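You operate a simulated robot arm through the tools that you are given. There is no shell and no other tool. Be economical: measure what you need, move in short steps, check, and stop when the job is done.

Carry out the task below with a simulated two-armed robot. There is one attempt and no reset: what you move stays moved.

## Task
Pick up the gold cone from the shelf under the test table with one hand, pass it to the other hand and put it in the inside of the grey bin. Set down upright: gold cone.
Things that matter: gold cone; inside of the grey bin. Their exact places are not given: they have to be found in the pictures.

The check looks at the end state, three seconds after you hand in, the way a careful person would. Anything else that was tipped, shoved, dropped, spilled or broken makes it a failure.

## Robot
Two 7-joint arms with two-finger parallel grippers on one trunk, on a base that drives. Base frame: it is fixed to the floor where the robot stands at the start and does not move with it; the origin is under the middle of the robot, x ahead of it, y to its left, z up. Readings come in m, degrees, newtons and seconds.
The left shoulder is at the start at [0.06, 0.143, 0.801], the right one opposite. Places, roughly: gold cone (7x7x12 cm) [0.5, 0, 0.6]; inside of the grey bin [1.5, -2.9, 0.8]. Payload 1.57 kg a hand.
The tool frame of a hand sits at the grasp point between the pads (the TCP): z along the fingers, y along the line on which they close. The tips reach 0.03 m beyond it. Largest opening 0.11 m; finger width 0.024, thickness 0.012; the body of the gripper, 0.048 by 0.112 m, starts 0.078 m behind the TCP.
Orientation is that of the tool frame in the base frame, as a unit quaternion [x, y, z, w]. With the fingers straight down and closing along the base's y, the tool's x points along the base's -x, its y along +y and its z along -z.

## Interface
- The arms move only by the tool servo_tool. It takes "left_steps", "right_steps" or both (then of equal length, played together; a hand with none holds still); each is one flat list of numbers, 7 for each row, row after row: the shift along the base's x, y, z in m, then the turn, a rotation vector about the base's x, y, z in degrees, then the closure, from 0 (fully open) to 1 (shut). In form: [dx, dy, dz, wx, wy, wz, jaw, dx, dy, dz, wx, wy, wz, jaw, ...]. A call has 1 to 20 rows; each row shifts and turns the commanded pose from where the row before left it. Rows are played at 5 a second. More than 0.05 m and 8.6 degrees between two rows, or a gripper value outside its range, and nothing of the call is played. Where a pose cannot be reached the arm comes as near as it can. A force on the tool above 40 N (or 10 N above the force at the start of the call, whichever is more), or a blocked arm, ends the call early, and 0.2 s more pass. The fingers move at their own pace (about 0.045 m/s each) and stop on an object; they squeeze with about 39 N. The grip force told is the motor's: it shows also when the fingers shut on nothing. Time passes only in rows, and 0.2 s behind the last, so rows that do not move let the fingers close. It gives the time, the measured TCP pose, the force on the tool (base axes), the opening and the grip force at its end, in the units of the frame above (readings bear some noise), with the torque about the TCP (base axes, N m) and any sound that the robot's microphone picked up.
- Cameras (640 x 400 px; columns grow to the right, rows downward): "scene" is now at [0.0398, -0.0039, 1.3998]; the picture's right is [-0.07, -1.00, 0.00], its down [-0.85, 0.06, -0.52] and it looks along [0.52, -0.04, -0.85] (base axes); focal length 263 px, centre (320, 200). "left" rides on the left gripper at [0.07, -0.016, -0.141] in its tool frame; the picture's right is [0.23, 0.97, 0.00], its down [-0.86, 0.20, -0.48] and it looks along [-0.47, 0.11, 0.88] (tool axes); focal length 222 px, centre (320, 200). "right" rides on the right gripper at [0.07, 0.016, -0.141] in its tool frame; the picture's right is [-0.23, 0.97, 0.00], its down [-0.86, -0.20, -0.48] and it looks along [-0.47, -0.11, 0.88] (tool axes); focal length 222 px, centre (320, 200).
- capture(camera): a new picture of that camera. It takes no simulated time.
- move_column(by): slides the trunk up (or, below 0, down) by that many m; the arms and the scene camera ride with it, the base frame stays. It gives what a move gives, with no picture.
- base_move(legs): drives the robot by 1 to 6 legs, each [ahead, left, turn to the left] in m, m and degrees, along the robot's own axes; the way and the turn of a leg run together, so that a leg with both is an arc; at most 1.5 m and 180 degrees a leg. The arms and the cameras ride along, it lands a little off, and it stops where it bumps. It gives what a move gives.
- aim_head(pan, tilt): turns the head with the scene camera to pan (to the left, within 86 degrees either way) and tilt (down, from -29 to 69), counted from straight ahead of the robot. It gives what a move gives.
- measure_at(camera, pixels): for up to 12 pixels [column, row] of the newest picture of that camera ("zoom" is the newest enlarged one), the place [x, y, z] in the base frame of the surface seen there, good to about 0.002 m. It takes no simulated time.
- close_up(camera, box): a new picture of the part [left, top, right, bottom] of that camera's present view, enlarged. It takes no simulated time.
- hand_in(): hands the job in; it is judged then, once.

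Keep the steps short. Do not move on a guess: measure, check each grasp and each placing, and mend mistakes. In all there are 80 turns and 78 pictures (those below and enlarged ones count). Leave the grippers open and the arms clear of the work at the hand-in unless told otherwise, and finish with a single line.

The tools are called after "Emit:" by a JSON object that holds its "api" and its "payload". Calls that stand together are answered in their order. servo_tool: Moves the arms, as the interface text tells. Its arguments: {"type":"object","properties":{"left_steps":{"type":"array","items":{"type":"number"}},"right_steps":{"type":"array","items":{"type":"number"}}},"required":[]} The other tools are called the same way: move_column (by) slides the trunk up or down; base_move (legs) drives the base; aim_head (pan, tilt) turns the head that bears the scene camera; capture (camera) takes a picture; measure_at (camera, pixels) gives the place of the surface under pixels of a picture; close_up (camera, box) takes an enlarged picture of a part of a camera's view; hand_in () hands the job in.

At the start:

```text
clock: 0.0
left_position: [0.3636, 0.14, 0.8915]
left_orientation: [0.0, 1.0, 0.0, -0.001]
left_force: [-0.7, -0.2, 0.3]
left_torque: [-0.01, 0.01, -0.01]
left_width: 0.1099
left_grasp_force: 0.1
right_position: [0.3612, -0.1498, 0.8894]
right_orientation: [0.0, 1.0, 0.0, -0.001]
right_force: [-0.4, 0.5, 0.1]
right_torque: [-0.04, 0.01, 0.0]
right_width: 0.1101
right_grasp_force: 0.0
trunk travel left (down, up): [-0.4, 0.19]
robot x, y, heading: [0.0013, 0.0008, 0.0]
head pan, tilt: [-4.2, 58.6]
```

scene: 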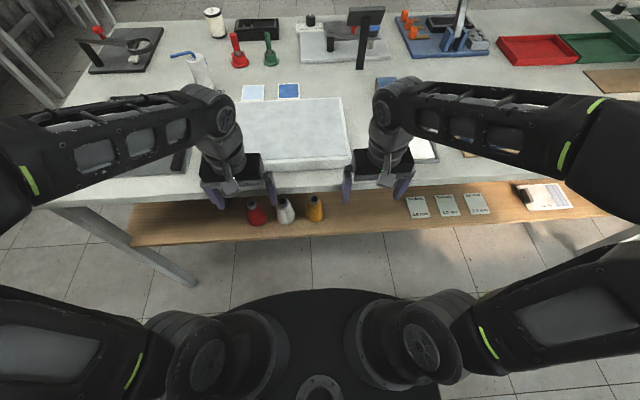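
right: 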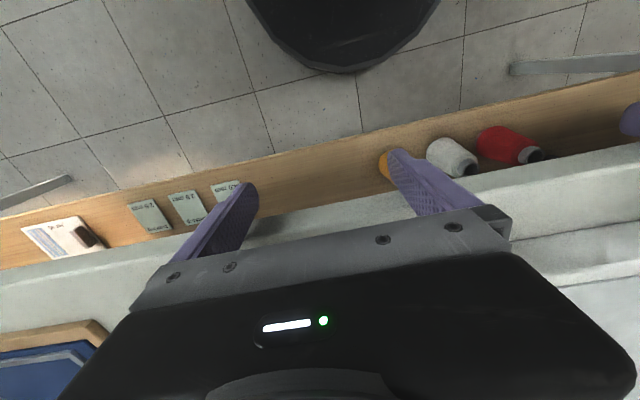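
left: 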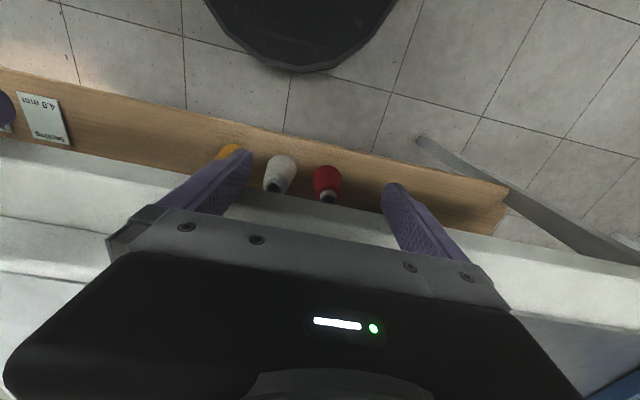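

I see a gold cone at about (315,207) on the lower shelf, next to the white one (285,210). I will enlarge it and measure.

Emit:
{"api": "close_up", "payload": {"camera": "scene", "box": [220, 160, 380, 260]}}

Emit:
{"api": "measure_at", "payload": {"camera": "scene", "pixels": [[315, 213], [315, 199], [285, 213], [257, 215], [345, 205], [345, 230], [300, 180], [300, 165], [350, 180], [300, 130], [230, 187], [420, 185]]}}

```text
4.00 times, centred on (300, 210) of scene
```

zoom: 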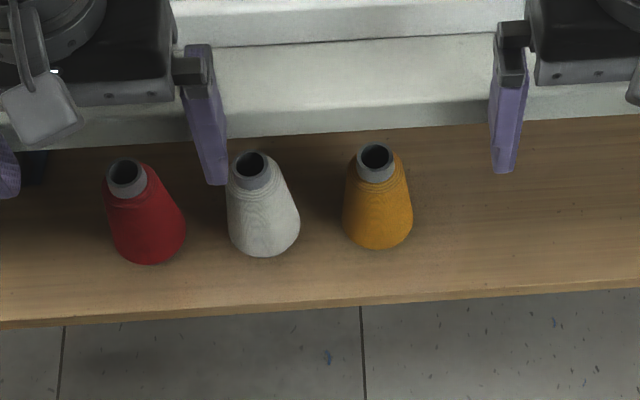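

```text
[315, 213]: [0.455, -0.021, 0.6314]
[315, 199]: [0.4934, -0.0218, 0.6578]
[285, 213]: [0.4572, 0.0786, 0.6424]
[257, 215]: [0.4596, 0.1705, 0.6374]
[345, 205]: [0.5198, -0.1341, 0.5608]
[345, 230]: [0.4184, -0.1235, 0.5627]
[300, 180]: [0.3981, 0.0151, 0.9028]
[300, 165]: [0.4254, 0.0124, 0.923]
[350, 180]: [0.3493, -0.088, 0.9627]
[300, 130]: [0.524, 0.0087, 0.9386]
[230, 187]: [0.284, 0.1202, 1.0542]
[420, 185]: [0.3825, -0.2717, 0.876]
```

Gold is at about (0.47, -0.02), and it stands under the table's edge on a shelf at z≈0.562. I'll measure the cones and the table's edge in the enlarged picture.

Emit:
{"api": "measure_at", "payload": {"camera": "zoom", "pixels": [[375, 156], [362, 170], [392, 172], [377, 240], [346, 220], [411, 220], [250, 165], [298, 220], [350, 50], [350, 90], [350, 118], [400, 290]]}}

Emit:
{"api": "aim_head", "payload": {"pan": -63, "tilt": 10}}

Emit:
{"api": "capture", "payload": {"camera": "scene"}}

```text
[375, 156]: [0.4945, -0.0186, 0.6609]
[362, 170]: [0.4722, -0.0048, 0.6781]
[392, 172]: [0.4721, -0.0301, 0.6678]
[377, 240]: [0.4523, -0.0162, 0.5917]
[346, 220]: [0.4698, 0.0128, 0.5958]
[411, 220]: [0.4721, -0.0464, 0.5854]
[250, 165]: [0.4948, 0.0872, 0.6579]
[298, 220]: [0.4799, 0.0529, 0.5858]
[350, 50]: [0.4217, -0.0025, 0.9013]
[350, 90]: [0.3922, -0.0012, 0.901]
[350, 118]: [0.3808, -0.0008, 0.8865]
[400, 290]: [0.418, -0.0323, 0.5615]
```

```text
clock: 1.3
left_position: [0.3646, 0.1401, 0.8908]
left_orientation: [0.0, 1.0, 0.0, 0.0]
left_force: [0.2, 0.6, 0.6]
left_torque: [0.02, 0.02, -0.02]
left_width: 0.11
left_grasp_force: 0.1
right_position: [0.3587, -0.149, 0.8902]
right_orientation: [0.0, 1.0, 0.0, -0.001]
right_force: [-0.3, -0.4, 0.4]
right_torque: [-0.02, 0.02, 0.01]
right_width: 0.1101
right_grasp_force: 0.1
trunk travel left (down, up): [-0.4, 0.19]
robot x, y, heading: [-0.0023, 0.0015, 0.2]
head pan, tilt: [-63.0, 10.0]
```

```text
73 pictures are left
```

scene: 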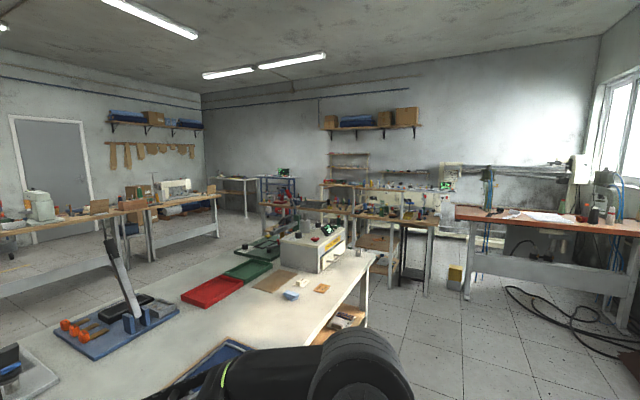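

The cone's axis is near (0.483, -0.017) and its top is at z≈0.68. Next I look for the grey bin around (380,220).

Emit:
{"api": "close_up", "payload": {"camera": "scene", "box": [240, 160, 480, 310]}}

Emit:
{"api": "close_up", "payload": {"camera": "scene", "box": [330, 180, 450, 255]}}

```text
2.67 times, centred on (360, 235) of scene
```

zoom: 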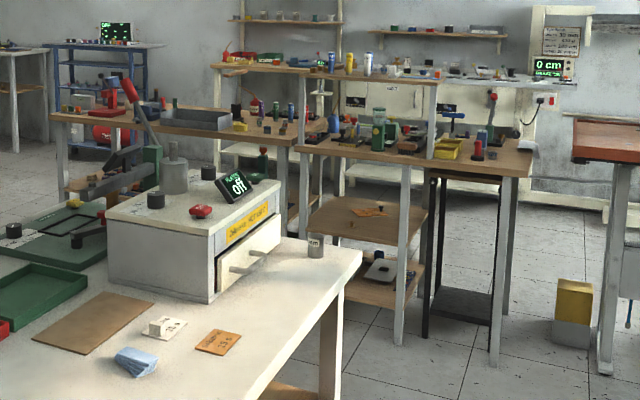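

```text
5.33 times, centred on (390, 218) of scene
```

zoom: 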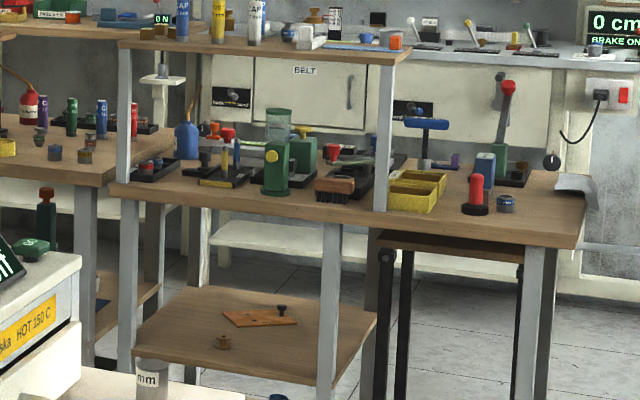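

Emit:
{"api": "measure_at", "payload": {"camera": "scene", "pixels": [[317, 204], [310, 202], [326, 204], [301, 203], [305, 209], [437, 215], [410, 225], [375, 215]]}}

Emit:
{"api": "close_up", "payload": {"camera": "scene", "box": [265, 180, 361, 240]}}

```text
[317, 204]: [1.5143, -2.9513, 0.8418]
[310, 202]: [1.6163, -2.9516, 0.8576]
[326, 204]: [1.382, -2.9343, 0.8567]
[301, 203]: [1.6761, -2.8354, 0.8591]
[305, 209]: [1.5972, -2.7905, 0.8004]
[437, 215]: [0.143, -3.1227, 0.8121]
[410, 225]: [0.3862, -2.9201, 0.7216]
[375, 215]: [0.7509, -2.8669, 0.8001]
```

```text
6.67 times, centred on (313, 210) of scene
```

zoom: 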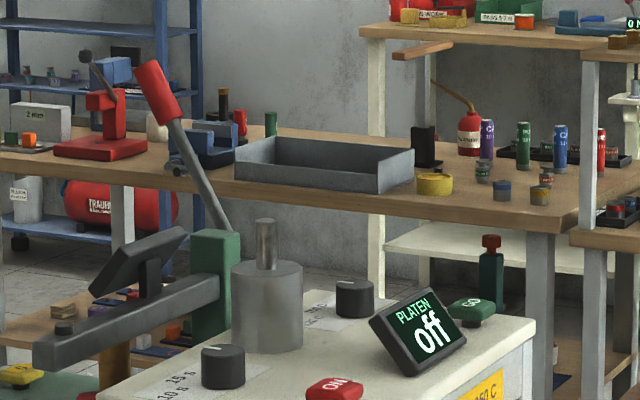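

The grey bin stands on a far bench at about (1.52, -2.87), rim at 0.859. Before turning the right hand forward I back the robot 0.2 m away from the table.

Emit:
{"api": "base_move", "payload": {"legs": [[-0.2, 0, 0]]}}

Emit:
{"api": "aim_head", "payload": {"pan": 0, "tilt": 48}}

Emit:
{"api": "servo_tool", "payload": {"right_steps": [0, 0.02, -0.03, 0, -8.5, 0, 0.23, 0, 0.02, -0.03, 0, -8.5, 0, 0.23, 0, 0.02, -0.03, 0, -8.5, 0, 0.23, 0, 0.02, -0.03, 0, -8.5, 0, 0.23, 0, 0.02, -0.03, 0, -8.5, 0, 0.23, 0, 0.02, -0.03, 0, -8.5, 0, 0.23, 0, 0.01, -0.03, 0, -8.5, 0, 0.23, 0, 0, 0, 0, 0, 0, 0.23]}}

Emit:
{"api": "capture", "payload": {"camera": "scene"}}

Emit:
{"api": "capture", "payload": {"camera": "right"}}

```text
clock: 2.9
left_position: [0.1624, 0.1407, 0.8902]
left_orientation: [-0.002, 1.0, 0.0, 0.0]
left_force: [0.1, -1.1, 0.0]
left_torque: [-0.01, -0.02, 0.0]
left_width: 0.1101
left_grasp_force: 0.1
right_position: [0.1607, -0.1497, 0.89]
right_orientation: [-0.002, 1.0, 0.0, -0.001]
right_force: [0.4, 0.0, -0.5]
right_torque: [0.02, 0.01, -0.01]
right_width: 0.1101
right_grasp_force: 0.0
trunk travel left (down, up): [-0.4, 0.19]
robot x, y, heading: [-0.2029, 0.0, 0.3]
head pan, tilt: [-63.0, 10.0]
```

```text
clock: 4.2
left_position: [0.1641, 0.1414, 0.8896]
left_orientation: [-0.002, 1.0, 0.0, 0.0]
left_force: [-0.4, 0.2, 0.4]
left_torque: [0.0, 0.02, 0.01]
left_width: 0.1097
left_grasp_force: 0.0
right_position: [0.1609, -0.1502, 0.8898]
right_orientation: [-0.003, 1.0, 0.0, 0.0]
right_force: [0.3, 1.3, -0.3]
right_torque: [-0.01, 0.02, -0.02]
right_width: 0.1103
right_grasp_force: 0.1
trunk travel left (down, up): [-0.4, 0.19]
robot x, y, heading: [-0.2018, -0.0041, 0.2]
head pan, tilt: [0.0, 48.0]
```

```text
clock: 6.0
left_position: [0.1634, 0.1402, 0.89]
left_orientation: [-0.002, 1.0, 0.0, 0.0]
left_force: [-0.2, 0.3, -0.9]
left_torque: [0.01, -0.02, -0.03]
left_width: 0.1099
left_grasp_force: 0.0
right_position: [0.206, 0.0141, 0.7001]
right_orientation: [0.004, 0.865, 0.006, 0.502]
right_force: [-0.2, -0.4, 0.5]
right_torque: [0.0, -0.01, 0.02]
right_width: 0.0847
right_grasp_force: 0.0
right hand out of reach, approached as far as the arm can: row 3, 4, 5
trunk travel left (down, up): [-0.4, 0.19]
robot x, y, heading: [-0.1979, -0.0005, 0.3]
head pan, tilt: [0.0, 48.0]
```

```text
69 pictures are left
```

scene: 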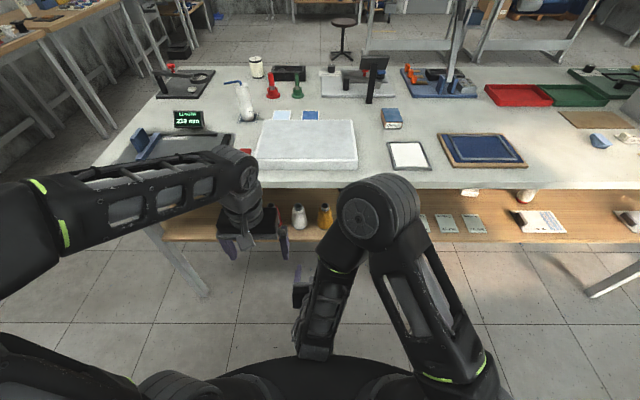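

```text
68 pictures are left
```

right: 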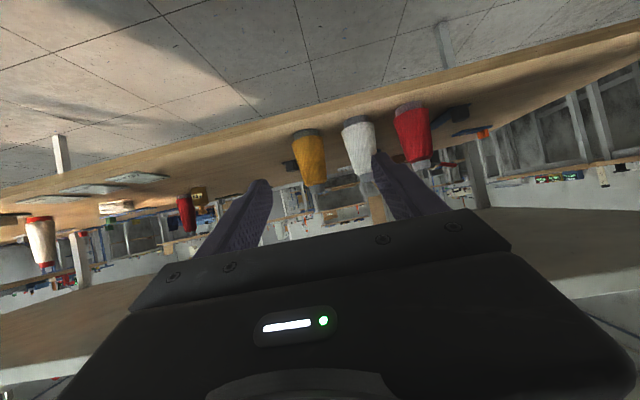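

The right hand now points forward and down, and its camera sees gold at (310,155), upside down. I measure the cones from here.

Emit:
{"api": "measure_at", "payload": {"camera": "right", "pixels": [[310, 155], [295, 150], [325, 150], [312, 178], [305, 133], [346, 140], [360, 165], [318, 205], [300, 125], [410, 135]]}}

Emit:
{"api": "close_up", "payload": {"camera": "right", "box": [230, 90, 470, 240]}}

```text
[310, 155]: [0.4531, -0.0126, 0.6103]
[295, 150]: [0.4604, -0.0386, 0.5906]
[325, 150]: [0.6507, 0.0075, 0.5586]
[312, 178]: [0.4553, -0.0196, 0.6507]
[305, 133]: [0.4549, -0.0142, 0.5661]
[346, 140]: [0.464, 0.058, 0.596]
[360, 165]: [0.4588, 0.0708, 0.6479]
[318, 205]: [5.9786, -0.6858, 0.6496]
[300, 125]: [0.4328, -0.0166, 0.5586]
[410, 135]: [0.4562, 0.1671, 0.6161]
```

```text
2.67 times, centred on (350, 165) of right
```

zoom: 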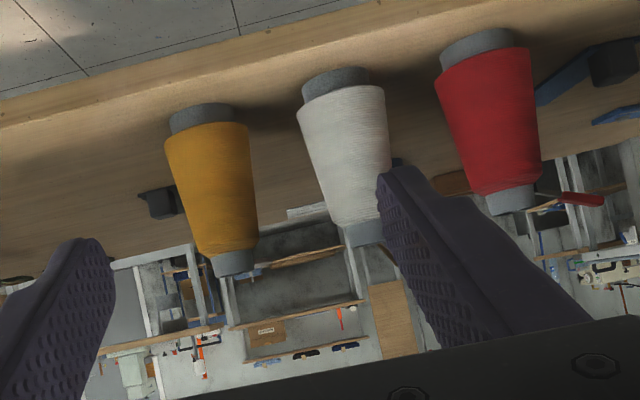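

There is a dark item behind the gold cone at zoom (158,203). I measure it and more edge points.

Emit:
{"api": "measure_at", "payload": {"camera": "zoom", "pixels": [[158, 203], [148, 195], [185, 125], [232, 115], [180, 165], [248, 160], [168, 140], [250, 135], [232, 262], [215, 215], [303, 115], [330, 205]]}}

```text
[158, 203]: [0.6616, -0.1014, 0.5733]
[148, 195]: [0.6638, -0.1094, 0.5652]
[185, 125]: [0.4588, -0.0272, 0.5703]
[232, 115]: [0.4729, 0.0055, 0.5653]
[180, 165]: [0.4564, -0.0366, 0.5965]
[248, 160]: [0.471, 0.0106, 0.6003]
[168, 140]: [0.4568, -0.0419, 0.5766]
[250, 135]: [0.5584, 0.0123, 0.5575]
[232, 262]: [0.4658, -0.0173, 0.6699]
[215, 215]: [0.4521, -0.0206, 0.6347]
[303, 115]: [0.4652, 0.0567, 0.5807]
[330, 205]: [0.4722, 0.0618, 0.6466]
```

Gold's centre is ≈(0.482, -0.018); the white cone's near edge is at y≈0.053. I move to a pre-grasp on the slanted line, about 0.14 m short.

Emit:
{"api": "servo_tool", "payload": {"right_steps": [0.04, -0.01, -0.005, 0, 0, 0, 0.23, 0.04, -0.01, -0.005, 0, 0, 0, 0.23, 0.04, -0.01, -0.005, 0, 0, 0, 0.23, 0.034, -0.004, -0.005, 0, 0, 0, 0.23, 0, 0, 0, 0, 0, 0, 0.23]}}

Emit:
{"api": "capture", "payload": {"camera": "right"}}

```text
clock: 7.2
left_position: [0.1639, 0.1408, 0.8903]
left_orientation: [-0.002, 1.0, 0.0, 0.0]
left_force: [-0.4, -0.3, -0.3]
left_torque: [-0.01, -0.01, 0.0]
left_width: 0.1099
left_grasp_force: 0.2
right_position: [0.3594, -0.0217, 0.6683]
right_orientation: [-0.001, 0.868, -0.001, 0.497]
right_force: [0.8, -0.2, -0.1]
right_torque: [-0.02, 0.0, 0.02]
right_width: 0.0845
right_grasp_force: 0.0
trunk travel left (down, up): [-0.4, 0.19]
robot x, y, heading: [-0.1993, -0.0022, 0.1]
head pan, tilt: [0.0, 48.0]
```

```text
66 pictures are left
```

right: 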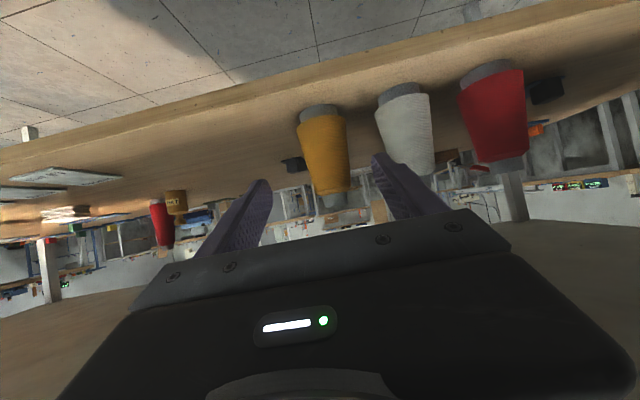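

Aligned. I advance along the line with the jaw at 0.085 m and look before closing.

Emit:
{"api": "servo_tool", "payload": {"right_steps": [0.03, 0.001, -0.014, 0, 0, 0, 0.23, 0.03, 0.001, -0.014, 0, 0, 0, 0.23, 0.03, 0.001, -0.014, 0, 0, 0, 0.23, 0.03, 0, -0.014, 0, 0, 0, 0.23, 0, 0, 0, 0, 0, 0, 0.23]}}

Emit:
{"api": "capture", "payload": {"camera": "right"}}

Emit:
{"api": "capture", "payload": {"camera": "scene"}}

```text
clock: 8.4
left_position: [0.164, 0.1408, 0.8914]
left_orientation: [-0.003, 1.0, 0.001, 0.0]
left_force: [0.3, 0.7, -0.2]
left_torque: [-0.01, -0.04, -0.02]
left_width: 0.1099
left_grasp_force: 0.0
right_position: [0.4782, -0.0206, 0.6102]
right_orientation: [-0.001, 0.868, -0.002, 0.497]
right_force: [-0.1, 0.9, -0.3]
right_torque: [-0.01, -0.02, -0.01]
right_width: 0.0848
right_grasp_force: 0.1
trunk travel left (down, up): [-0.4, 0.19]
robot x, y, heading: [-0.1968, 0.0002, 0.1]
head pan, tilt: [0.0, 48.0]
```

```text
65 pictures are left
```

right: 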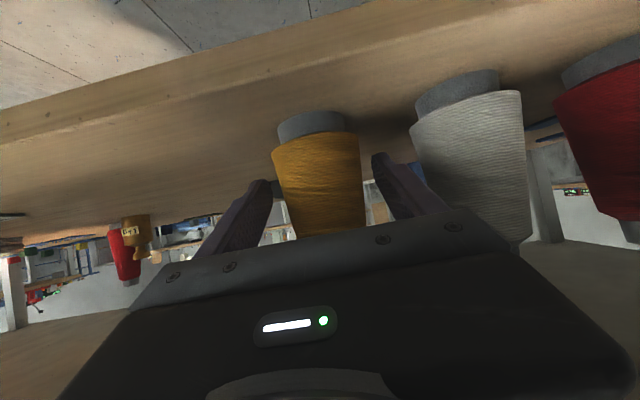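

```text
64 pictures are left
```

scene: 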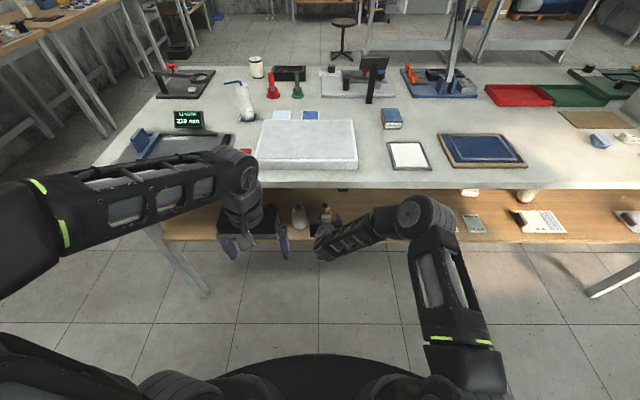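

The cone sits evenly between the fingers, with nothing touching the white one. I close the jaw.

Emit:
{"api": "servo_tool", "payload": {"right_steps": [0, 0, 0, 0, 0, 0, 0.4, 0, 0, 0, 0, 0, 0, 0.5, 0, 0, 0, 0, 0, 0, 0.7, 0, 0, 0, 0, 0, 0, 1, 0, 0, 0, 0, 0, 0, 1, 0, 0, 0, 0, 0, 0, 1]}}

Emit:
{"api": "capture", "payload": {"camera": "right"}}

```text
clock: 9.8
left_position: [0.1638, 0.1411, 0.8912]
left_orientation: [-0.002, 1.0, 0.0, 0.0]
left_force: [-0.4, -0.2, -0.2]
left_torque: [-0.01, -0.02, -0.03]
left_width: 0.11
left_grasp_force: 0.0
right_position: [0.4771, -0.0205, 0.6105]
right_orientation: [-0.002, 0.868, 0.0, 0.496]
right_force: [-0.7, 1.0, -0.2]
right_torque: [0.01, 0.0, 0.01]
right_width: 0.059
right_grasp_force: 38.3
trunk travel left (down, up): [-0.4, 0.19]
robot x, y, heading: [-0.1999, -0.0005, 0.1]
head pan, tilt: [0.0, 48.0]
```

```text
63 pictures are left
```

right: 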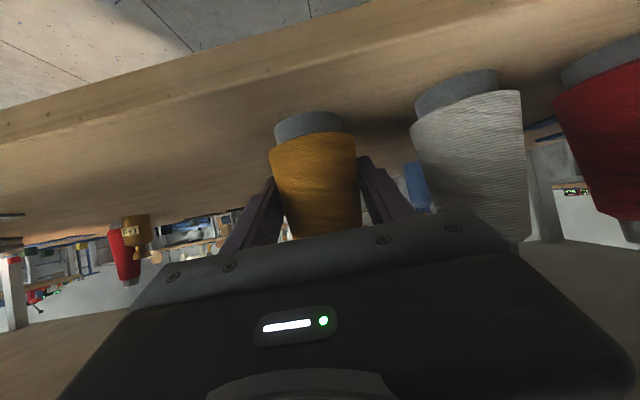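

Gripped at 0.059 m with 38 N. I lift it 3 cm and draw it straight back out.

Emit:
{"api": "servo_tool", "payload": {"right_steps": [0, 0, 0.015, 0, 0, 0, 1, 0, 0, 0.02, 0, 0, 0, 1, -0.02, 0, 0.005, 0, 0, 0, 1, -0.04, 0, 0.005, 0, 0, 0, 1, -0.04, 0, 0, 0, 0, 0, 1, -0.04, 0, 0, 0, 0, 0, 1, 0, 0, 0, 0, 0, 0, 1]}}

Emit:
{"api": "capture", "payload": {"camera": "right"}}

Emit:
{"api": "capture", "payload": {"camera": "scene"}}

```text
clock: 11.4
left_position: [0.1637, 0.1408, 0.889]
left_orientation: [-0.002, 1.0, 0.0, 0.0]
left_force: [-0.3, 0.4, -0.2]
left_torque: [0.01, 0.01, 0.02]
left_width: 0.1102
left_grasp_force: 0.0
right_position: [0.3355, -0.0169, 0.6566]
right_orientation: [-0.001, 0.868, 0.0, 0.497]
right_force: [-0.1, -0.4, -1.2]
right_torque: [-0.03, -0.01, -0.03]
right_width: 0.0587
right_grasp_force: 39.8
trunk travel left (down, up): [-0.4, 0.19]
robot x, y, heading: [-0.2007, 0.0012, 0.5]
head pan, tilt: [0.0, 48.0]
```

```text
62 pictures are left
```

right: 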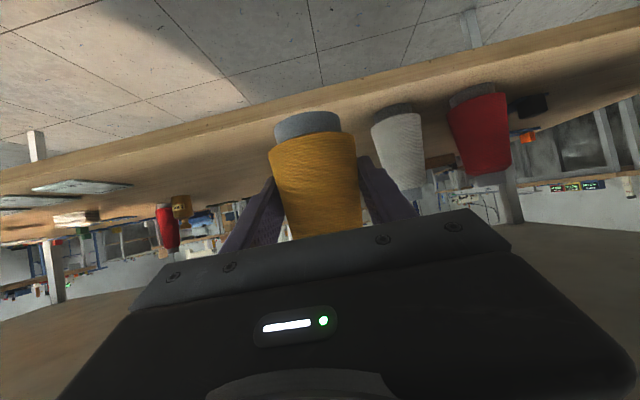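

```text
61 pictures are left
```

scene: 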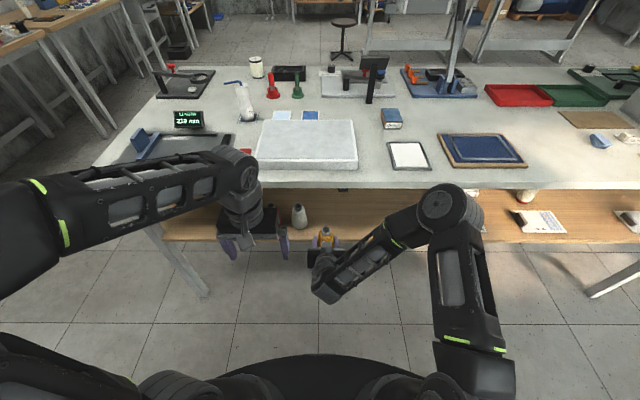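

The cone is clear of the shelf and hangs upright. I back off further, then look to the right to plan the drive toward the bin.

Emit:
{"api": "base_move", "payload": {"legs": [[-0.2, 0, 0]]}}

Emit:
{"api": "aim_head", "payload": {"pan": -70, "tilt": 25}}

Emit:
{"api": "capture", "payload": {"camera": "scene"}}

```text
clock: 13.0
left_position: [-0.0409, 0.1406, 0.8905]
left_orientation: [-0.002, 1.0, 0.001, 0.001]
left_force: [-0.3, -0.9, -0.3]
left_torque: [0.0, 0.0, 0.0]
left_width: 0.1101
left_grasp_force: 0.1
right_position: [0.1309, -0.018, 0.658]
right_orientation: [-0.002, 0.868, 0.0, 0.497]
right_force: [0.5, -0.3, -1.0]
right_torque: [0.0, -0.01, 0.0]
right_width: 0.0585
right_grasp_force: 39.7
trunk travel left (down, up): [-0.4, 0.19]
robot x, y, heading: [-0.4039, -0.0014, 0.3]
head pan, tilt: [0.0, 48.0]
```

```text
clock: 14.4
left_position: [-0.0413, 0.1407, 0.8899]
left_orientation: [-0.001, 1.0, 0.001, 0.0]
left_force: [0.7, -0.8, 0.3]
left_torque: [0.0, 0.0, -0.01]
left_width: 0.1101
left_grasp_force: 0.1
right_position: [0.1313, -0.018, 0.6573]
right_orientation: [-0.002, 0.868, 0.0, 0.496]
right_force: [0.1, -0.1, -1.1]
right_torque: [-0.01, -0.03, 0.01]
right_width: 0.0586
right_grasp_force: 39.2
trunk travel left (down, up): [-0.4, 0.19]
robot x, y, heading: [-0.4053, -0.0017, 0.1]
head pan, tilt: [-70.0, 25.0]
```

```text
60 pictures are left
```

scene: 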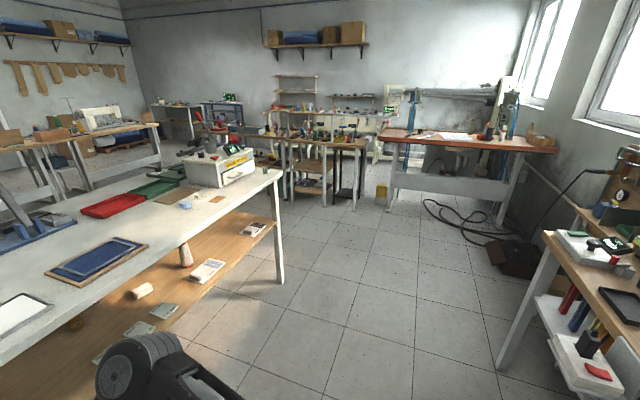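

Emit:
{"api": "measure_at", "payload": {"camera": "scene", "pixels": [[280, 282], [278, 175], [352, 209], [360, 150], [325, 204], [300, 195], [547, 238], [497, 366], [384, 180], [388, 208], [285, 150], [375, 197]]}}

Emit:
{"api": "close_up", "payload": {"camera": "scene", "box": [160, 90, 400, 240]}}

```text
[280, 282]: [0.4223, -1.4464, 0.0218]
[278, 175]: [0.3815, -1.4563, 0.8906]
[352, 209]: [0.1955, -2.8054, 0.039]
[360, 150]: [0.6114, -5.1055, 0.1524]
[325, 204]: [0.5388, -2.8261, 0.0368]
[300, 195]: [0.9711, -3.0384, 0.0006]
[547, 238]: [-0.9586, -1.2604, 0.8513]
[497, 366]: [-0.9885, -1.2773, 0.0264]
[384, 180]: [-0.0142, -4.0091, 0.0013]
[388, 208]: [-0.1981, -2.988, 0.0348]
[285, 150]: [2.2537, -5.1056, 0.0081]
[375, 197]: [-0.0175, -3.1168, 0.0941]
```

```text
2.67 times, centred on (280, 165) of scene
```

zoom: 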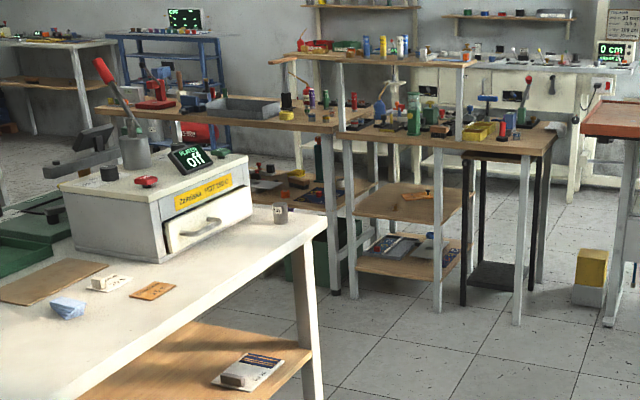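

The test table's corner is at (0.38, -1.456) and the bench with the bin fronts near y=-2.7. I turn to face -y, shift a little left, and check.

Emit:
{"api": "base_move", "payload": {"legs": [[0, 0, -90], [0, 0.15, 0]]}}

Emit:
{"api": "aim_head", "payload": {"pan": 20, "tilt": 30}}

Emit:
{"api": "capture", "payload": {"camera": "scene"}}

```text
clock: 19.7
left_position: [-0.1234, -0.3706, 0.8892]
left_orientation: [0.713, 0.701, 0.0, 0.001]
left_force: [0.0, -0.5, 0.3]
left_torque: [0.0, 0.01, -0.01]
left_width: 0.1103
left_grasp_force: 0.0
right_position: [-0.286, -0.5417, 0.6564]
right_orientation: [0.619, 0.609, -0.355, 0.347]
right_force: [0.1, 0.0, -1.0]
right_torque: [0.01, 0.01, -0.02]
right_width: 0.0588
right_grasp_force: 39.6
trunk travel left (down, up): [-0.4, 0.19]
robot x, y, heading: [-0.2593, -0.0064, -91.4]
head pan, tilt: [-70.0, 25.0]
```

```text
clock: 21.3
left_position: [-0.1248, -0.3698, 0.8902]
left_orientation: [0.714, 0.7, -0.001, 0.0]
left_force: [-0.1, -0.8, 0.0]
left_torque: [0.0, 0.03, -0.01]
left_width: 0.1097
left_grasp_force: 0.0
right_position: [-0.2859, -0.5397, 0.6576]
right_orientation: [0.619, 0.608, -0.355, 0.347]
right_force: [0.9, -0.4, -0.6]
right_torque: [0.0, 0.0, -0.02]
right_width: 0.0584
right_grasp_force: 39.4
trunk travel left (down, up): [-0.4, 0.19]
robot x, y, heading: [-0.2581, -0.0033, -91.3]
head pan, tilt: [20.0, 30.0]
```

```text
58 pictures are left
```

scene: 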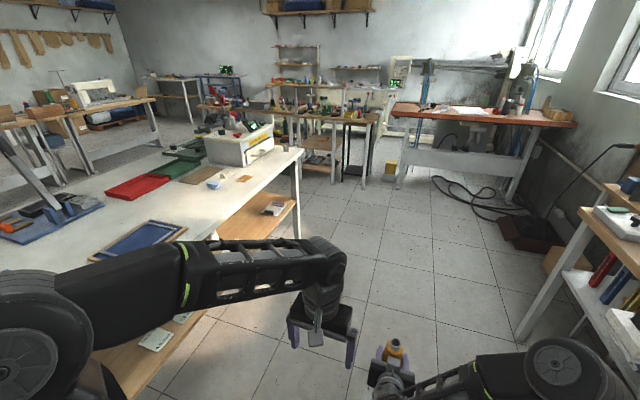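

The way ahead is free. I check how far the left arm sticks out towards the table.

Emit:
{"api": "measure_at", "payload": {"camera": "scene", "pixels": [[90, 265], [110, 300], [180, 270], [20, 300], [40, 340], [330, 250], [560, 370], [610, 385], [100, 385]]}}

```text
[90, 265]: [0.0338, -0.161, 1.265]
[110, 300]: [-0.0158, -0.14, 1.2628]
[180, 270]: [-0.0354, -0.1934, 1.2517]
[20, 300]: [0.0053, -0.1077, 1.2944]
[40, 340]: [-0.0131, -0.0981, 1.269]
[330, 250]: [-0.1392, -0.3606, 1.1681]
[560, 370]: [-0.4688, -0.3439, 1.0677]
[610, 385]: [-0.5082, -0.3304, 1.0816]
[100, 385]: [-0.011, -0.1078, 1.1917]
```

Both arms stay within 0.3 m sideways, so the gap suffices. I drive ahead to y≈-1.95.

Emit:
{"api": "base_move", "payload": {"legs": [[0, 0, 1.3], [1.4, 0, 0], [0.53, 0, 0]]}}

Emit:
{"api": "aim_head", "payload": {"pan": 60, "tilt": 30}}

Emit:
{"api": "capture", "payload": {"camera": "scene"}}

```text
clock: 31.4
left_position: [-0.0866, -2.3158, 0.8908]
left_orientation: [0.702, 0.712, 0.0, -0.001]
left_force: [0.1, -0.1, 0.8]
left_torque: [-0.02, -0.01, -0.02]
left_width: 0.1102
left_grasp_force: 0.1
right_position: [-0.2436, -2.4904, 0.6553]
right_orientation: [0.609, 0.618, -0.35, 0.352]
right_force: [0.0, 0.0, -2.2]
right_torque: [-0.03, 0.01, -0.01]
right_width: 0.0586
right_grasp_force: 39.1
trunk travel left (down, up): [-0.4, 0.19]
robot x, y, heading: [-0.2303, -1.9523, -89.1]
head pan, tilt: [20.0, 30.0]
```

```text
clock: 32.5
left_position: [-0.0872, -2.3158, 0.8905]
left_orientation: [0.702, 0.712, -0.001, -0.001]
left_force: [0.4, 0.2, 0.3]
left_torque: [-0.01, 0.02, 0.03]
left_width: 0.1098
left_grasp_force: 0.1
right_position: [-0.2439, -2.4902, 0.656]
right_orientation: [0.609, 0.619, -0.349, 0.353]
right_force: [0.9, 0.3, -1.4]
right_torque: [0.0, -0.01, -0.01]
right_width: 0.0585
right_grasp_force: 39.8
trunk travel left (down, up): [-0.4, 0.19]
robot x, y, heading: [-0.2336, -1.955, -89.1]
head pan, tilt: [60.0, 30.0]
```

```text
57 pictures are left
```

scene: 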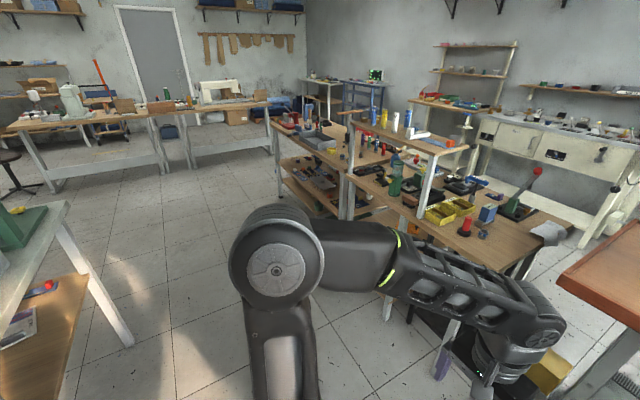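

Emit:
{"api": "measure_at", "payload": {"camera": "scene", "pixels": [[347, 168], [278, 128], [310, 158], [385, 213], [279, 192], [343, 215], [515, 268], [322, 145], [350, 110], [132, 343], [62, 215], [460, 255]]}}

Emit:
{"api": "close_up", "payload": {"camera": "scene", "box": [250, 90, 410, 190]}}

```text
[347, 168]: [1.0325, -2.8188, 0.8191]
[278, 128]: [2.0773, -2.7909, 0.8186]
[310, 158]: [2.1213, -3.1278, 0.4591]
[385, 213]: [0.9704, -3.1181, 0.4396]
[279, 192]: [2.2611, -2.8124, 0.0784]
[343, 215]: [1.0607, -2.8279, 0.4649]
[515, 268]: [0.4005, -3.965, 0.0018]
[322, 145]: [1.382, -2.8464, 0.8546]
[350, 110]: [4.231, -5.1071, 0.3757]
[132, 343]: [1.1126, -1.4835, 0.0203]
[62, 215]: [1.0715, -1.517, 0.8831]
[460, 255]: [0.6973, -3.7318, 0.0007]
```

```text
4.00 times, centred on (330, 140) of scene
```

zoom: 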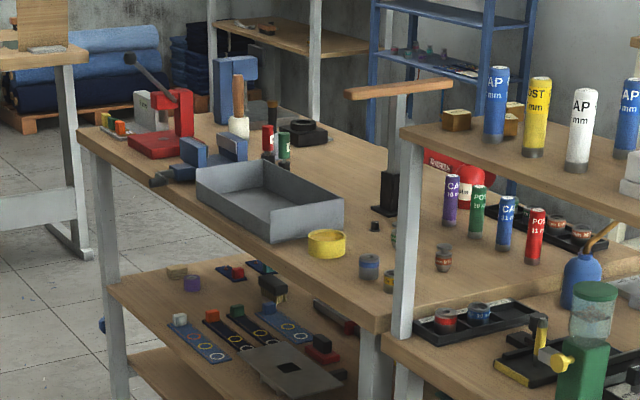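

Emit:
{"api": "measure_at", "payload": {"camera": "zoom", "pixels": [[197, 168], [270, 208], [343, 200], [262, 162], [230, 200], [265, 198], [240, 178], [372, 318], [80, 130], [326, 240], [185, 170], [300, 190]]}}

```text
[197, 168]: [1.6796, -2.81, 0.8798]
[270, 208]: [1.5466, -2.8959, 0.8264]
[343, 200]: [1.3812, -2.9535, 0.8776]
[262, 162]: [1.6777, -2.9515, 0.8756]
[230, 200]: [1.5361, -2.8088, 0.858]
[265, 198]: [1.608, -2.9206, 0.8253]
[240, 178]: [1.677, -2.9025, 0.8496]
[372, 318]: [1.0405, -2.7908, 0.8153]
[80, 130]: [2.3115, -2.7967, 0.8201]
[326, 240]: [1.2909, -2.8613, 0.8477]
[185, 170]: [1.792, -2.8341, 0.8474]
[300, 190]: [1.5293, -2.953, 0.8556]
```

Bin: x 1.38–1.68, y -2.81 to -2.955, rim 0.878, floor ≈0.826; the bench edge is at y=-2.79. I strafe left along the clear corridor to x≈1.38.

Emit:
{"api": "base_move", "payload": {"legs": [[0, 0, -0.9], [0.05, 0.8, 0], [0, 0.8, 0]]}}

Emit:
{"api": "aim_head", "payload": {"pan": 8, "tilt": 40}}

Emit:
{"api": "capture", "payload": {"camera": "scene"}}

Emit:
{"api": "capture", "payload": {"camera": "left"}}

```text
clock: 41.1
left_position: [1.5208, -2.3696, 0.8902]
left_orientation: [0.707, 0.707, 0.0, 0.0]
left_force: [-1.1, -0.2, -0.7]
left_torque: [0.01, 0.02, -0.01]
left_width: 0.1102
left_grasp_force: 0.0
right_position: [1.3625, -2.5432, 0.6569]
right_orientation: [0.613, 0.615, -0.351, 0.35]
right_force: [0.4, 0.1, -1.9]
right_torque: [0.04, 0.0, -0.02]
right_width: 0.0585
right_grasp_force: 39.5
trunk travel left (down, up): [-0.4, 0.19]
robot x, y, heading: [1.3804, -2.0073, -89.8]
head pan, tilt: [60.0, 30.0]
```

```text
clock: 42.3
left_position: [1.5202, -2.3718, 0.8893]
left_orientation: [0.706, 0.708, 0.0, 0.0]
left_force: [-0.8, 0.1, -0.1]
left_torque: [0.0, -0.03, -0.02]
left_width: 0.1099
left_grasp_force: 0.1
right_position: [1.3611, -2.5437, 0.6567]
right_orientation: [0.613, 0.614, -0.352, 0.35]
right_force: [0.8, -0.2, -0.3]
right_torque: [0.0, 0.01, -0.04]
right_width: 0.0584
right_grasp_force: 38.8
trunk travel left (down, up): [-0.4, 0.19]
robot x, y, heading: [1.3788, -2.0092, -89.8]
head pan, tilt: [8.0, 40.0]
```

```text
55 pictures are left
```

scene: 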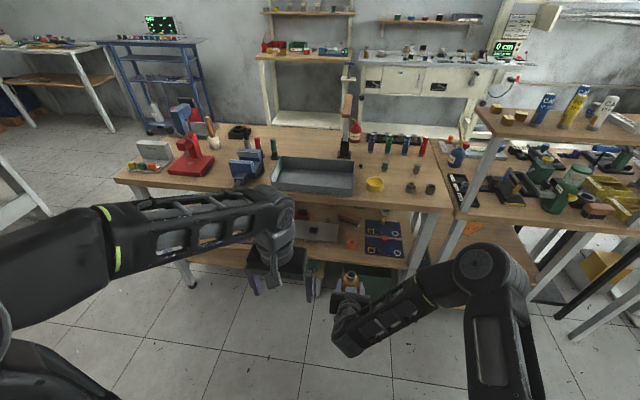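

```text
54 pictures are left
```

left: 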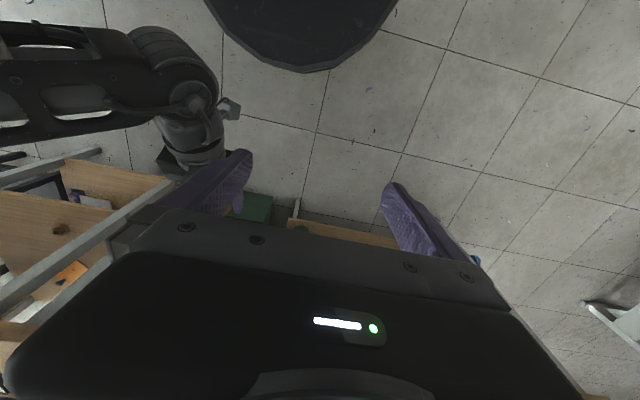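

I'm in place about 0.25 m short of the bench edge. I raise the trunk 0.19 m so both hands work above the bench, then measure the held cone.

Emit:
{"api": "move_column", "payload": {"by": 0.185}}

Emit:
{"api": "aim_head", "payload": {"pan": 0, "tilt": 50}}

Emit:
{"api": "close_up", "payload": {"camera": "scene", "box": [220, 150, 420, 275]}}

Emit:
{"api": "capture", "payload": {"camera": "right"}}

```text
clock: 44.3
left_position: [1.5193, -2.3716, 1.0739]
left_orientation: [0.707, 0.708, -0.001, 0.0]
left_force: [0.0, 0.6, -0.5]
left_torque: [-0.02, -0.02, -0.03]
left_width: 0.1103
left_grasp_force: 0.1
right_position: [1.3618, -2.5439, 0.8409]
right_orientation: [0.613, 0.615, -0.351, 0.35]
right_force: [-1.1, 0.4, -1.9]
right_torque: [-0.01, 0.02, -0.01]
right_width: 0.0585
right_grasp_force: 38.5
trunk travel left (down, up): [-0.585, 0.005]
robot x, y, heading: [1.3802, -2.004, -90.0]
head pan, tilt: [8.0, 40.0]
```

```text
clock: 45.0
left_position: [1.5202, -2.3719, 1.0745]
left_orientation: [0.706, 0.708, 0.001, 0.0]
left_force: [0.2, -0.2, 0.3]
left_torque: [-0.01, -0.02, 0.01]
left_width: 0.1101
left_grasp_force: 0.1
right_position: [1.3604, -2.5438, 0.842]
right_orientation: [0.613, 0.614, -0.352, 0.35]
right_force: [0.1, -0.2, -1.4]
right_torque: [0.02, 0.03, 0.0]
right_width: 0.0585
right_grasp_force: 38.9
trunk travel left (down, up): [-0.585, 0.005]
robot x, y, heading: [1.3795, -2.0097, -90.1]
head pan, tilt: [0.0, 50.0]
```

```text
3.20 times, centred on (320, 212) of scene
```

zoom: 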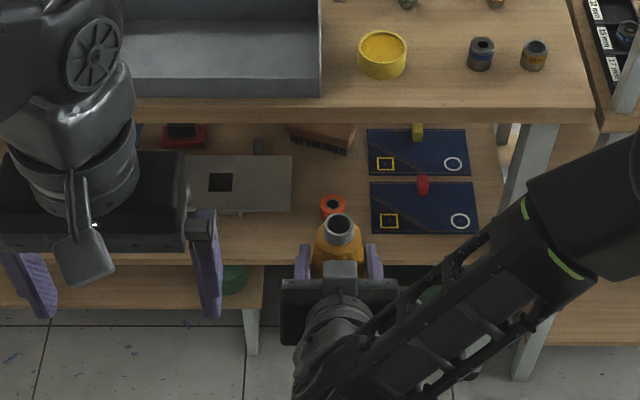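

```text
52 pictures are left
```

right: 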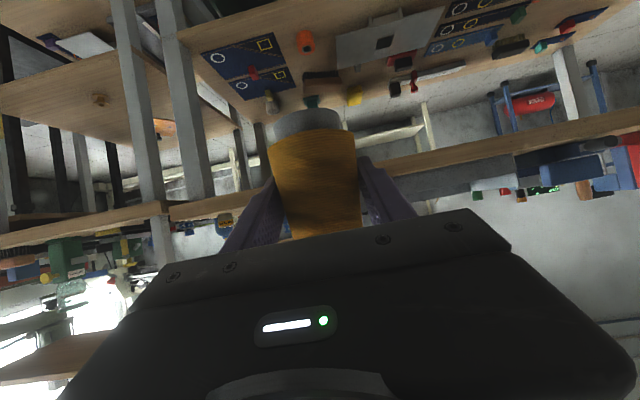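

Emit:
{"api": "measure_at", "payload": {"camera": "zoom", "pixels": [[340, 238], [328, 225], [352, 225], [340, 217], [318, 250], [361, 250], [340, 252], [303, 260], [375, 262], [80, 262], [340, 272], [340, 222]]}}

```text
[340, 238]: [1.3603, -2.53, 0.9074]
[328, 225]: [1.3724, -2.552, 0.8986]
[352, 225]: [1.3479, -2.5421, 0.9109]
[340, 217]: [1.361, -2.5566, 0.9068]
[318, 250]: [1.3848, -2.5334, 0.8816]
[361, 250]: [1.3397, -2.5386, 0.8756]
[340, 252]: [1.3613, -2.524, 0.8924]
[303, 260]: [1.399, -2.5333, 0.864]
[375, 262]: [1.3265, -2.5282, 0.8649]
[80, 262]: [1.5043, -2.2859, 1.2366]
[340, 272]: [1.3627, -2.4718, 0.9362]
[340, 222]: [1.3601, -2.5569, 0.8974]
```

Emit:
{"api": "measure_at", "payload": {"camera": "zoom", "pixels": [[340, 264], [340, 290], [330, 310], [320, 335], [305, 350], [400, 300], [295, 290], [390, 285], [420, 280], [480, 250]]}}

```text
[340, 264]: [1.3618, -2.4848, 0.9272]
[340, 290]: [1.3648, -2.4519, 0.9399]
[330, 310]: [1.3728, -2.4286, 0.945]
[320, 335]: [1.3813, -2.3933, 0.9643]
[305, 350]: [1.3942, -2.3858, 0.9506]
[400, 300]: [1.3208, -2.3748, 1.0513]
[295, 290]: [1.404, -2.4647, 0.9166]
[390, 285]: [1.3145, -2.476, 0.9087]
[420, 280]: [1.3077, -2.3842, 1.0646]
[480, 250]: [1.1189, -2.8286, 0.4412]
```

The neck's centre is at (1.361, -2.543), top z 0.911; right finger tops are at z 0.864. The left hand first goes high above the cone: forward, then sideways, staying at z 1.07.

Emit:
{"api": "servo_tool", "payload": {"left_steps": [0, -0.043, 0, 0, 0, 0, 0.41, 0, -0.043, 0, 0, 0, 0, 0.41, 0, -0.043, 0, 0, 0, 0, 0.41, 0, -0.042, 0, 0, 0, 0, 0.41, -0.04, 0, 0, 0, 0, 0, 0.41, -0.04, 0, 0, 0, 0, 0, 0.41, -0.04, 0, 0, 0, 0, 0, 0.41, -0.039, 0, 0, 0, 0, 0, 0.41, 0, 0, 0, 0, 0, 0, 0.41]}}

Emit:
{"api": "capture", "payload": {"camera": "scene"}}

Emit:
{"api": "capture", "payload": {"camera": "left"}}

```text
clock: 47.0
left_position: [1.3633, -2.5409, 1.0756]
left_orientation: [0.706, 0.708, 0.0, 0.0]
left_force: [-0.3, 0.2, 0.4]
left_torque: [-0.01, 0.02, 0.0]
left_width: 0.0649
left_grasp_force: 0.1
right_position: [1.3615, -2.5425, 0.8407]
right_orientation: [0.613, 0.614, -0.352, 0.35]
right_force: [0.8, 0.1, -1.6]
right_torque: [0.01, 0.01, 0.01]
right_width: 0.0581
right_grasp_force: 39.6
trunk travel left (down, up): [-0.585, 0.005]
robot x, y, heading: [1.3763, -2.0081, -89.9]
head pan, tilt: [0.0, 50.0]
```

```text
51 pictures are left
```

scene: 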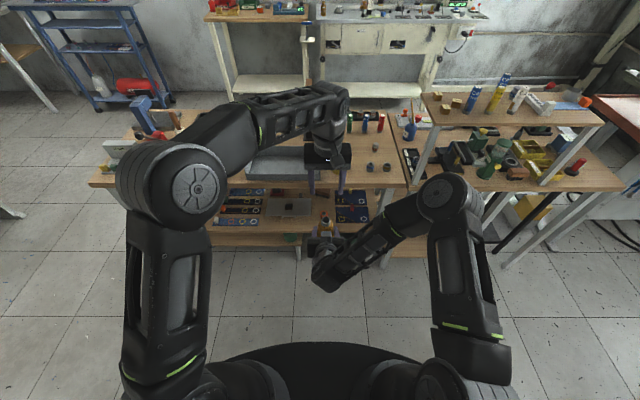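

```text
50 pictures are left
```

left: 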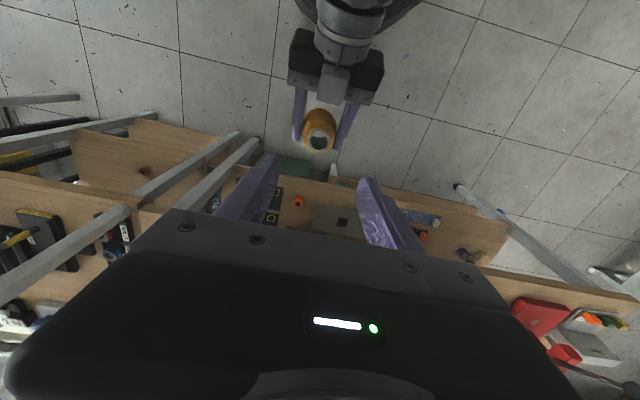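

Well aligned. I check the neck's place once with the left camera at (319,140).

Emit:
{"api": "measure_at", "payload": {"camera": "left", "pixels": [[309, 140], [331, 140], [319, 133], [319, 149], [303, 128], [338, 128], [335, 75]]}}

Emit:
{"api": "close_up", "payload": {"camera": "left", "box": [240, 80, 400, 180]}}

```text
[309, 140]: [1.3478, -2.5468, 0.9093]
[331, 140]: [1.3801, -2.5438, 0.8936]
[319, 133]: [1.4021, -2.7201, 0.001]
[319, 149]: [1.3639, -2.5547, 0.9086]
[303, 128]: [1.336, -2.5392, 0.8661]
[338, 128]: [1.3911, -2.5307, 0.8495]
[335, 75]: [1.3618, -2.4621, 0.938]
```

```text
4.00 times, centred on (320, 130) of left
```

zoom: 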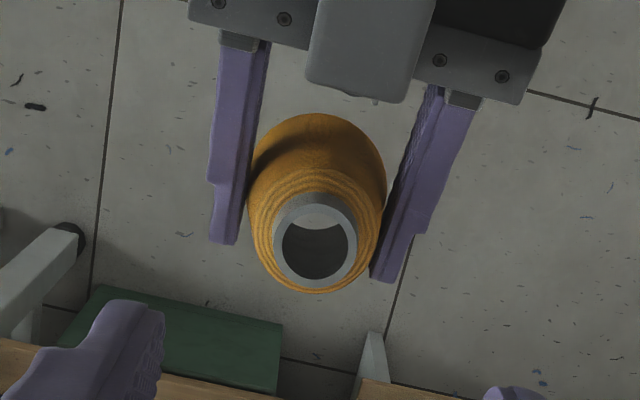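

Alignment is within 2 mm. I lower the left hand straight to z≈0.903, jaw at 0.065 m.

Emit:
{"api": "servo_tool", "payload": {"left_steps": [-0.001, -0.001, -0.04, 0, 0, 0, 0.41, -0.001, -0.001, -0.04, 0, 0, 0, 0.41, 0, 0, -0.04, 0, 0, 0, 0.41, 0, 0, -0.03, 0, 0, 0, 0.41, 0, 0, -0.02, 0, 0, 0, 0.41, 0, 0, 0, 0, 0, 0, 0.41]}}

Emit:
{"api": "capture", "payload": {"camera": "left"}}

Emit:
{"api": "close_up", "payload": {"camera": "scene", "box": [240, 150, 400, 250]}}

```text
clock: 48.4
left_position: [1.3588, -2.5432, 0.9029]
left_orientation: [0.707, 0.708, 0.0, 0.0]
left_force: [0.7, 0.1, 0.0]
left_torque: [-0.01, 0.01, 0.05]
left_width: 0.0649
left_grasp_force: 0.0
right_position: [1.3606, -2.5427, 0.8409]
right_orientation: [0.614, 0.614, -0.352, 0.35]
right_force: [0.2, -0.3, -1.6]
right_torque: [-0.01, -0.01, 0.02]
right_width: 0.0584
right_grasp_force: 39.1
trunk travel left (down, up): [-0.585, 0.005]
robot x, y, heading: [1.3814, -2.0073, -90.0]
head pan, tilt: [0.0, 50.0]
```

```text
48 pictures are left
```

left: 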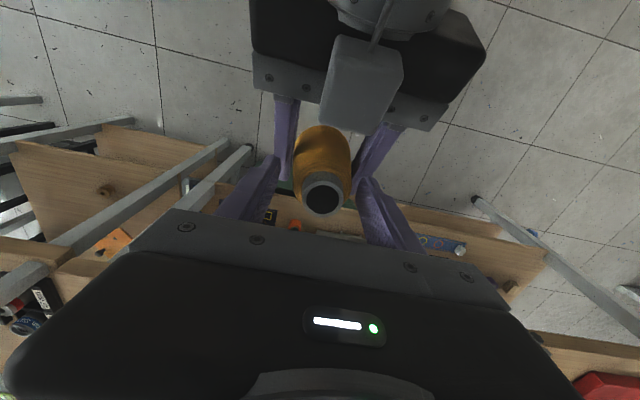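

```text
4.00 times, centred on (320, 200) of scene
```

zoom: 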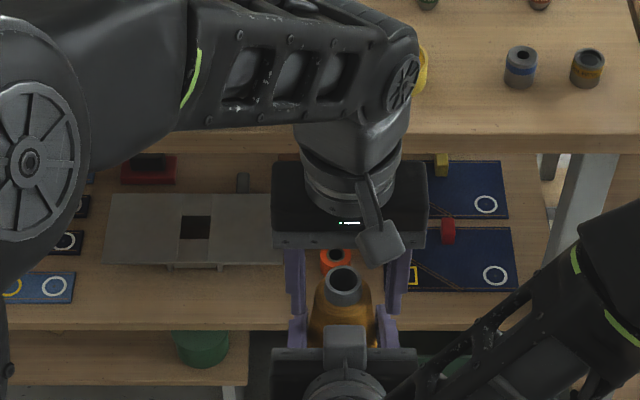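

The neck at (322,190) lies on the left hand's TCP pixel (319,194). Closing the left jaw.

Emit:
{"api": "servo_tool", "payload": {"left_steps": [0, 0, 0, 0, 0, 0, 0.5, 0, 0, 0, 0, 0, 0, 0.6, 0, 0, 0, 0, 0, 0, 0.8, 0, 0, 0, 0, 0, 0, 1, 0, 0, 0, 0, 0, 0, 1, 0, 0, 0, 0, 0, 0, 1]}}

Emit:
{"api": "capture", "payload": {"camera": "left"}}

```text
clock: 49.8
left_position: [1.3605, -2.5445, 0.903]
left_orientation: [0.706, 0.708, 0.0, 0.001]
left_force: [11.7, -2.3, -2.6]
left_torque: [-0.17, -0.59, 0.04]
left_width: 0.0479
left_grasp_force: 39.0
right_position: [1.3606, -2.5442, 0.8428]
right_orientation: [0.614, 0.614, -0.352, 0.35]
right_force: [-11.8, 2.8, 0.9]
right_torque: [-0.05, -0.15, -0.03]
right_width: 0.0581
right_grasp_force: 39.3
trunk travel left (down, up): [-0.585, 0.005]
robot x, y, heading: [1.377, -2.0065, -89.8]
head pan, tilt: [0.0, 50.0]
```

```text
46 pictures are left
```

left: 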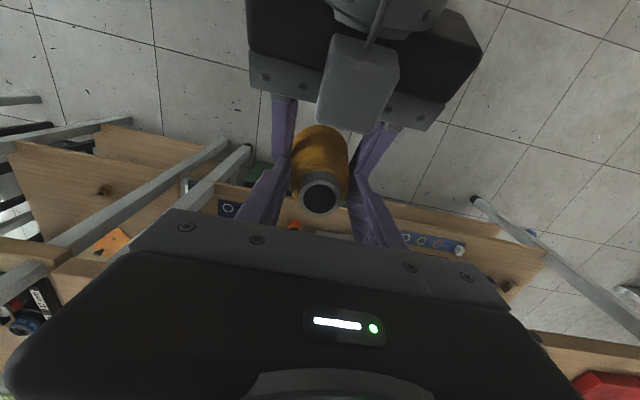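

The left hand grips at 0.048 m. The two hands pull 11 N against each other sideways, so I ease the left by 1.5 mm and see.

Emit:
{"api": "servo_tool", "payload": {"left_steps": [0.0015, 0, 0, 0, 0, 0, 1, 0, 0, 0, 0, 0, 0, 1]}}

```text
clock: 50.4
left_position: [1.3607, -2.5429, 0.9039]
left_orientation: [0.706, 0.708, 0.001, -0.001]
left_force: [11.2, -2.9, -3.4]
left_torque: [-0.11, -0.48, 0.13]
left_width: 0.0478
left_grasp_force: 38.8
right_position: [1.3619, -2.5448, 0.8405]
right_orientation: [0.614, 0.614, -0.351, 0.35]
right_force: [-9.9, 2.4, 4.2]
right_torque: [-0.03, -0.1, -0.1]
right_width: 0.0579
right_grasp_force: 38.9
trunk travel left (down, up): [-0.585, 0.005]
robot x, y, heading: [1.3786, -2.0062, -89.8]
head pan, tilt: [0.0, 50.0]
```

Emit:
{"api": "servo_tool", "payload": {"left_steps": [0.002, 0, 0, 0, 0, 0, 1, 0.001, 0, 0, 0, 0, 0, 1, 0, 0, 0, 0, 0, 0, 1]}}

```text
clock: 51.2
left_position: [1.3616, -2.5427, 0.9048]
left_orientation: [0.706, 0.708, -0.001, -0.001]
left_force: [-0.6, 1.1, -3.1]
left_torque: [0.13, 0.08, 0.01]
left_width: 0.0479
left_grasp_force: 39.1
right_position: [1.3626, -2.5425, 0.8422]
right_orientation: [0.612, 0.616, -0.35, 0.352]
right_force: [0.7, -2.1, 3.2]
right_torque: [-0.02, 0.0, -0.06]
right_width: 0.0581
right_grasp_force: 39.1
trunk travel left (down, up): [-0.585, 0.005]
robot x, y, heading: [1.3818, -2.0083, -90.0]
head pan, tilt: [0.0, 50.0]
```

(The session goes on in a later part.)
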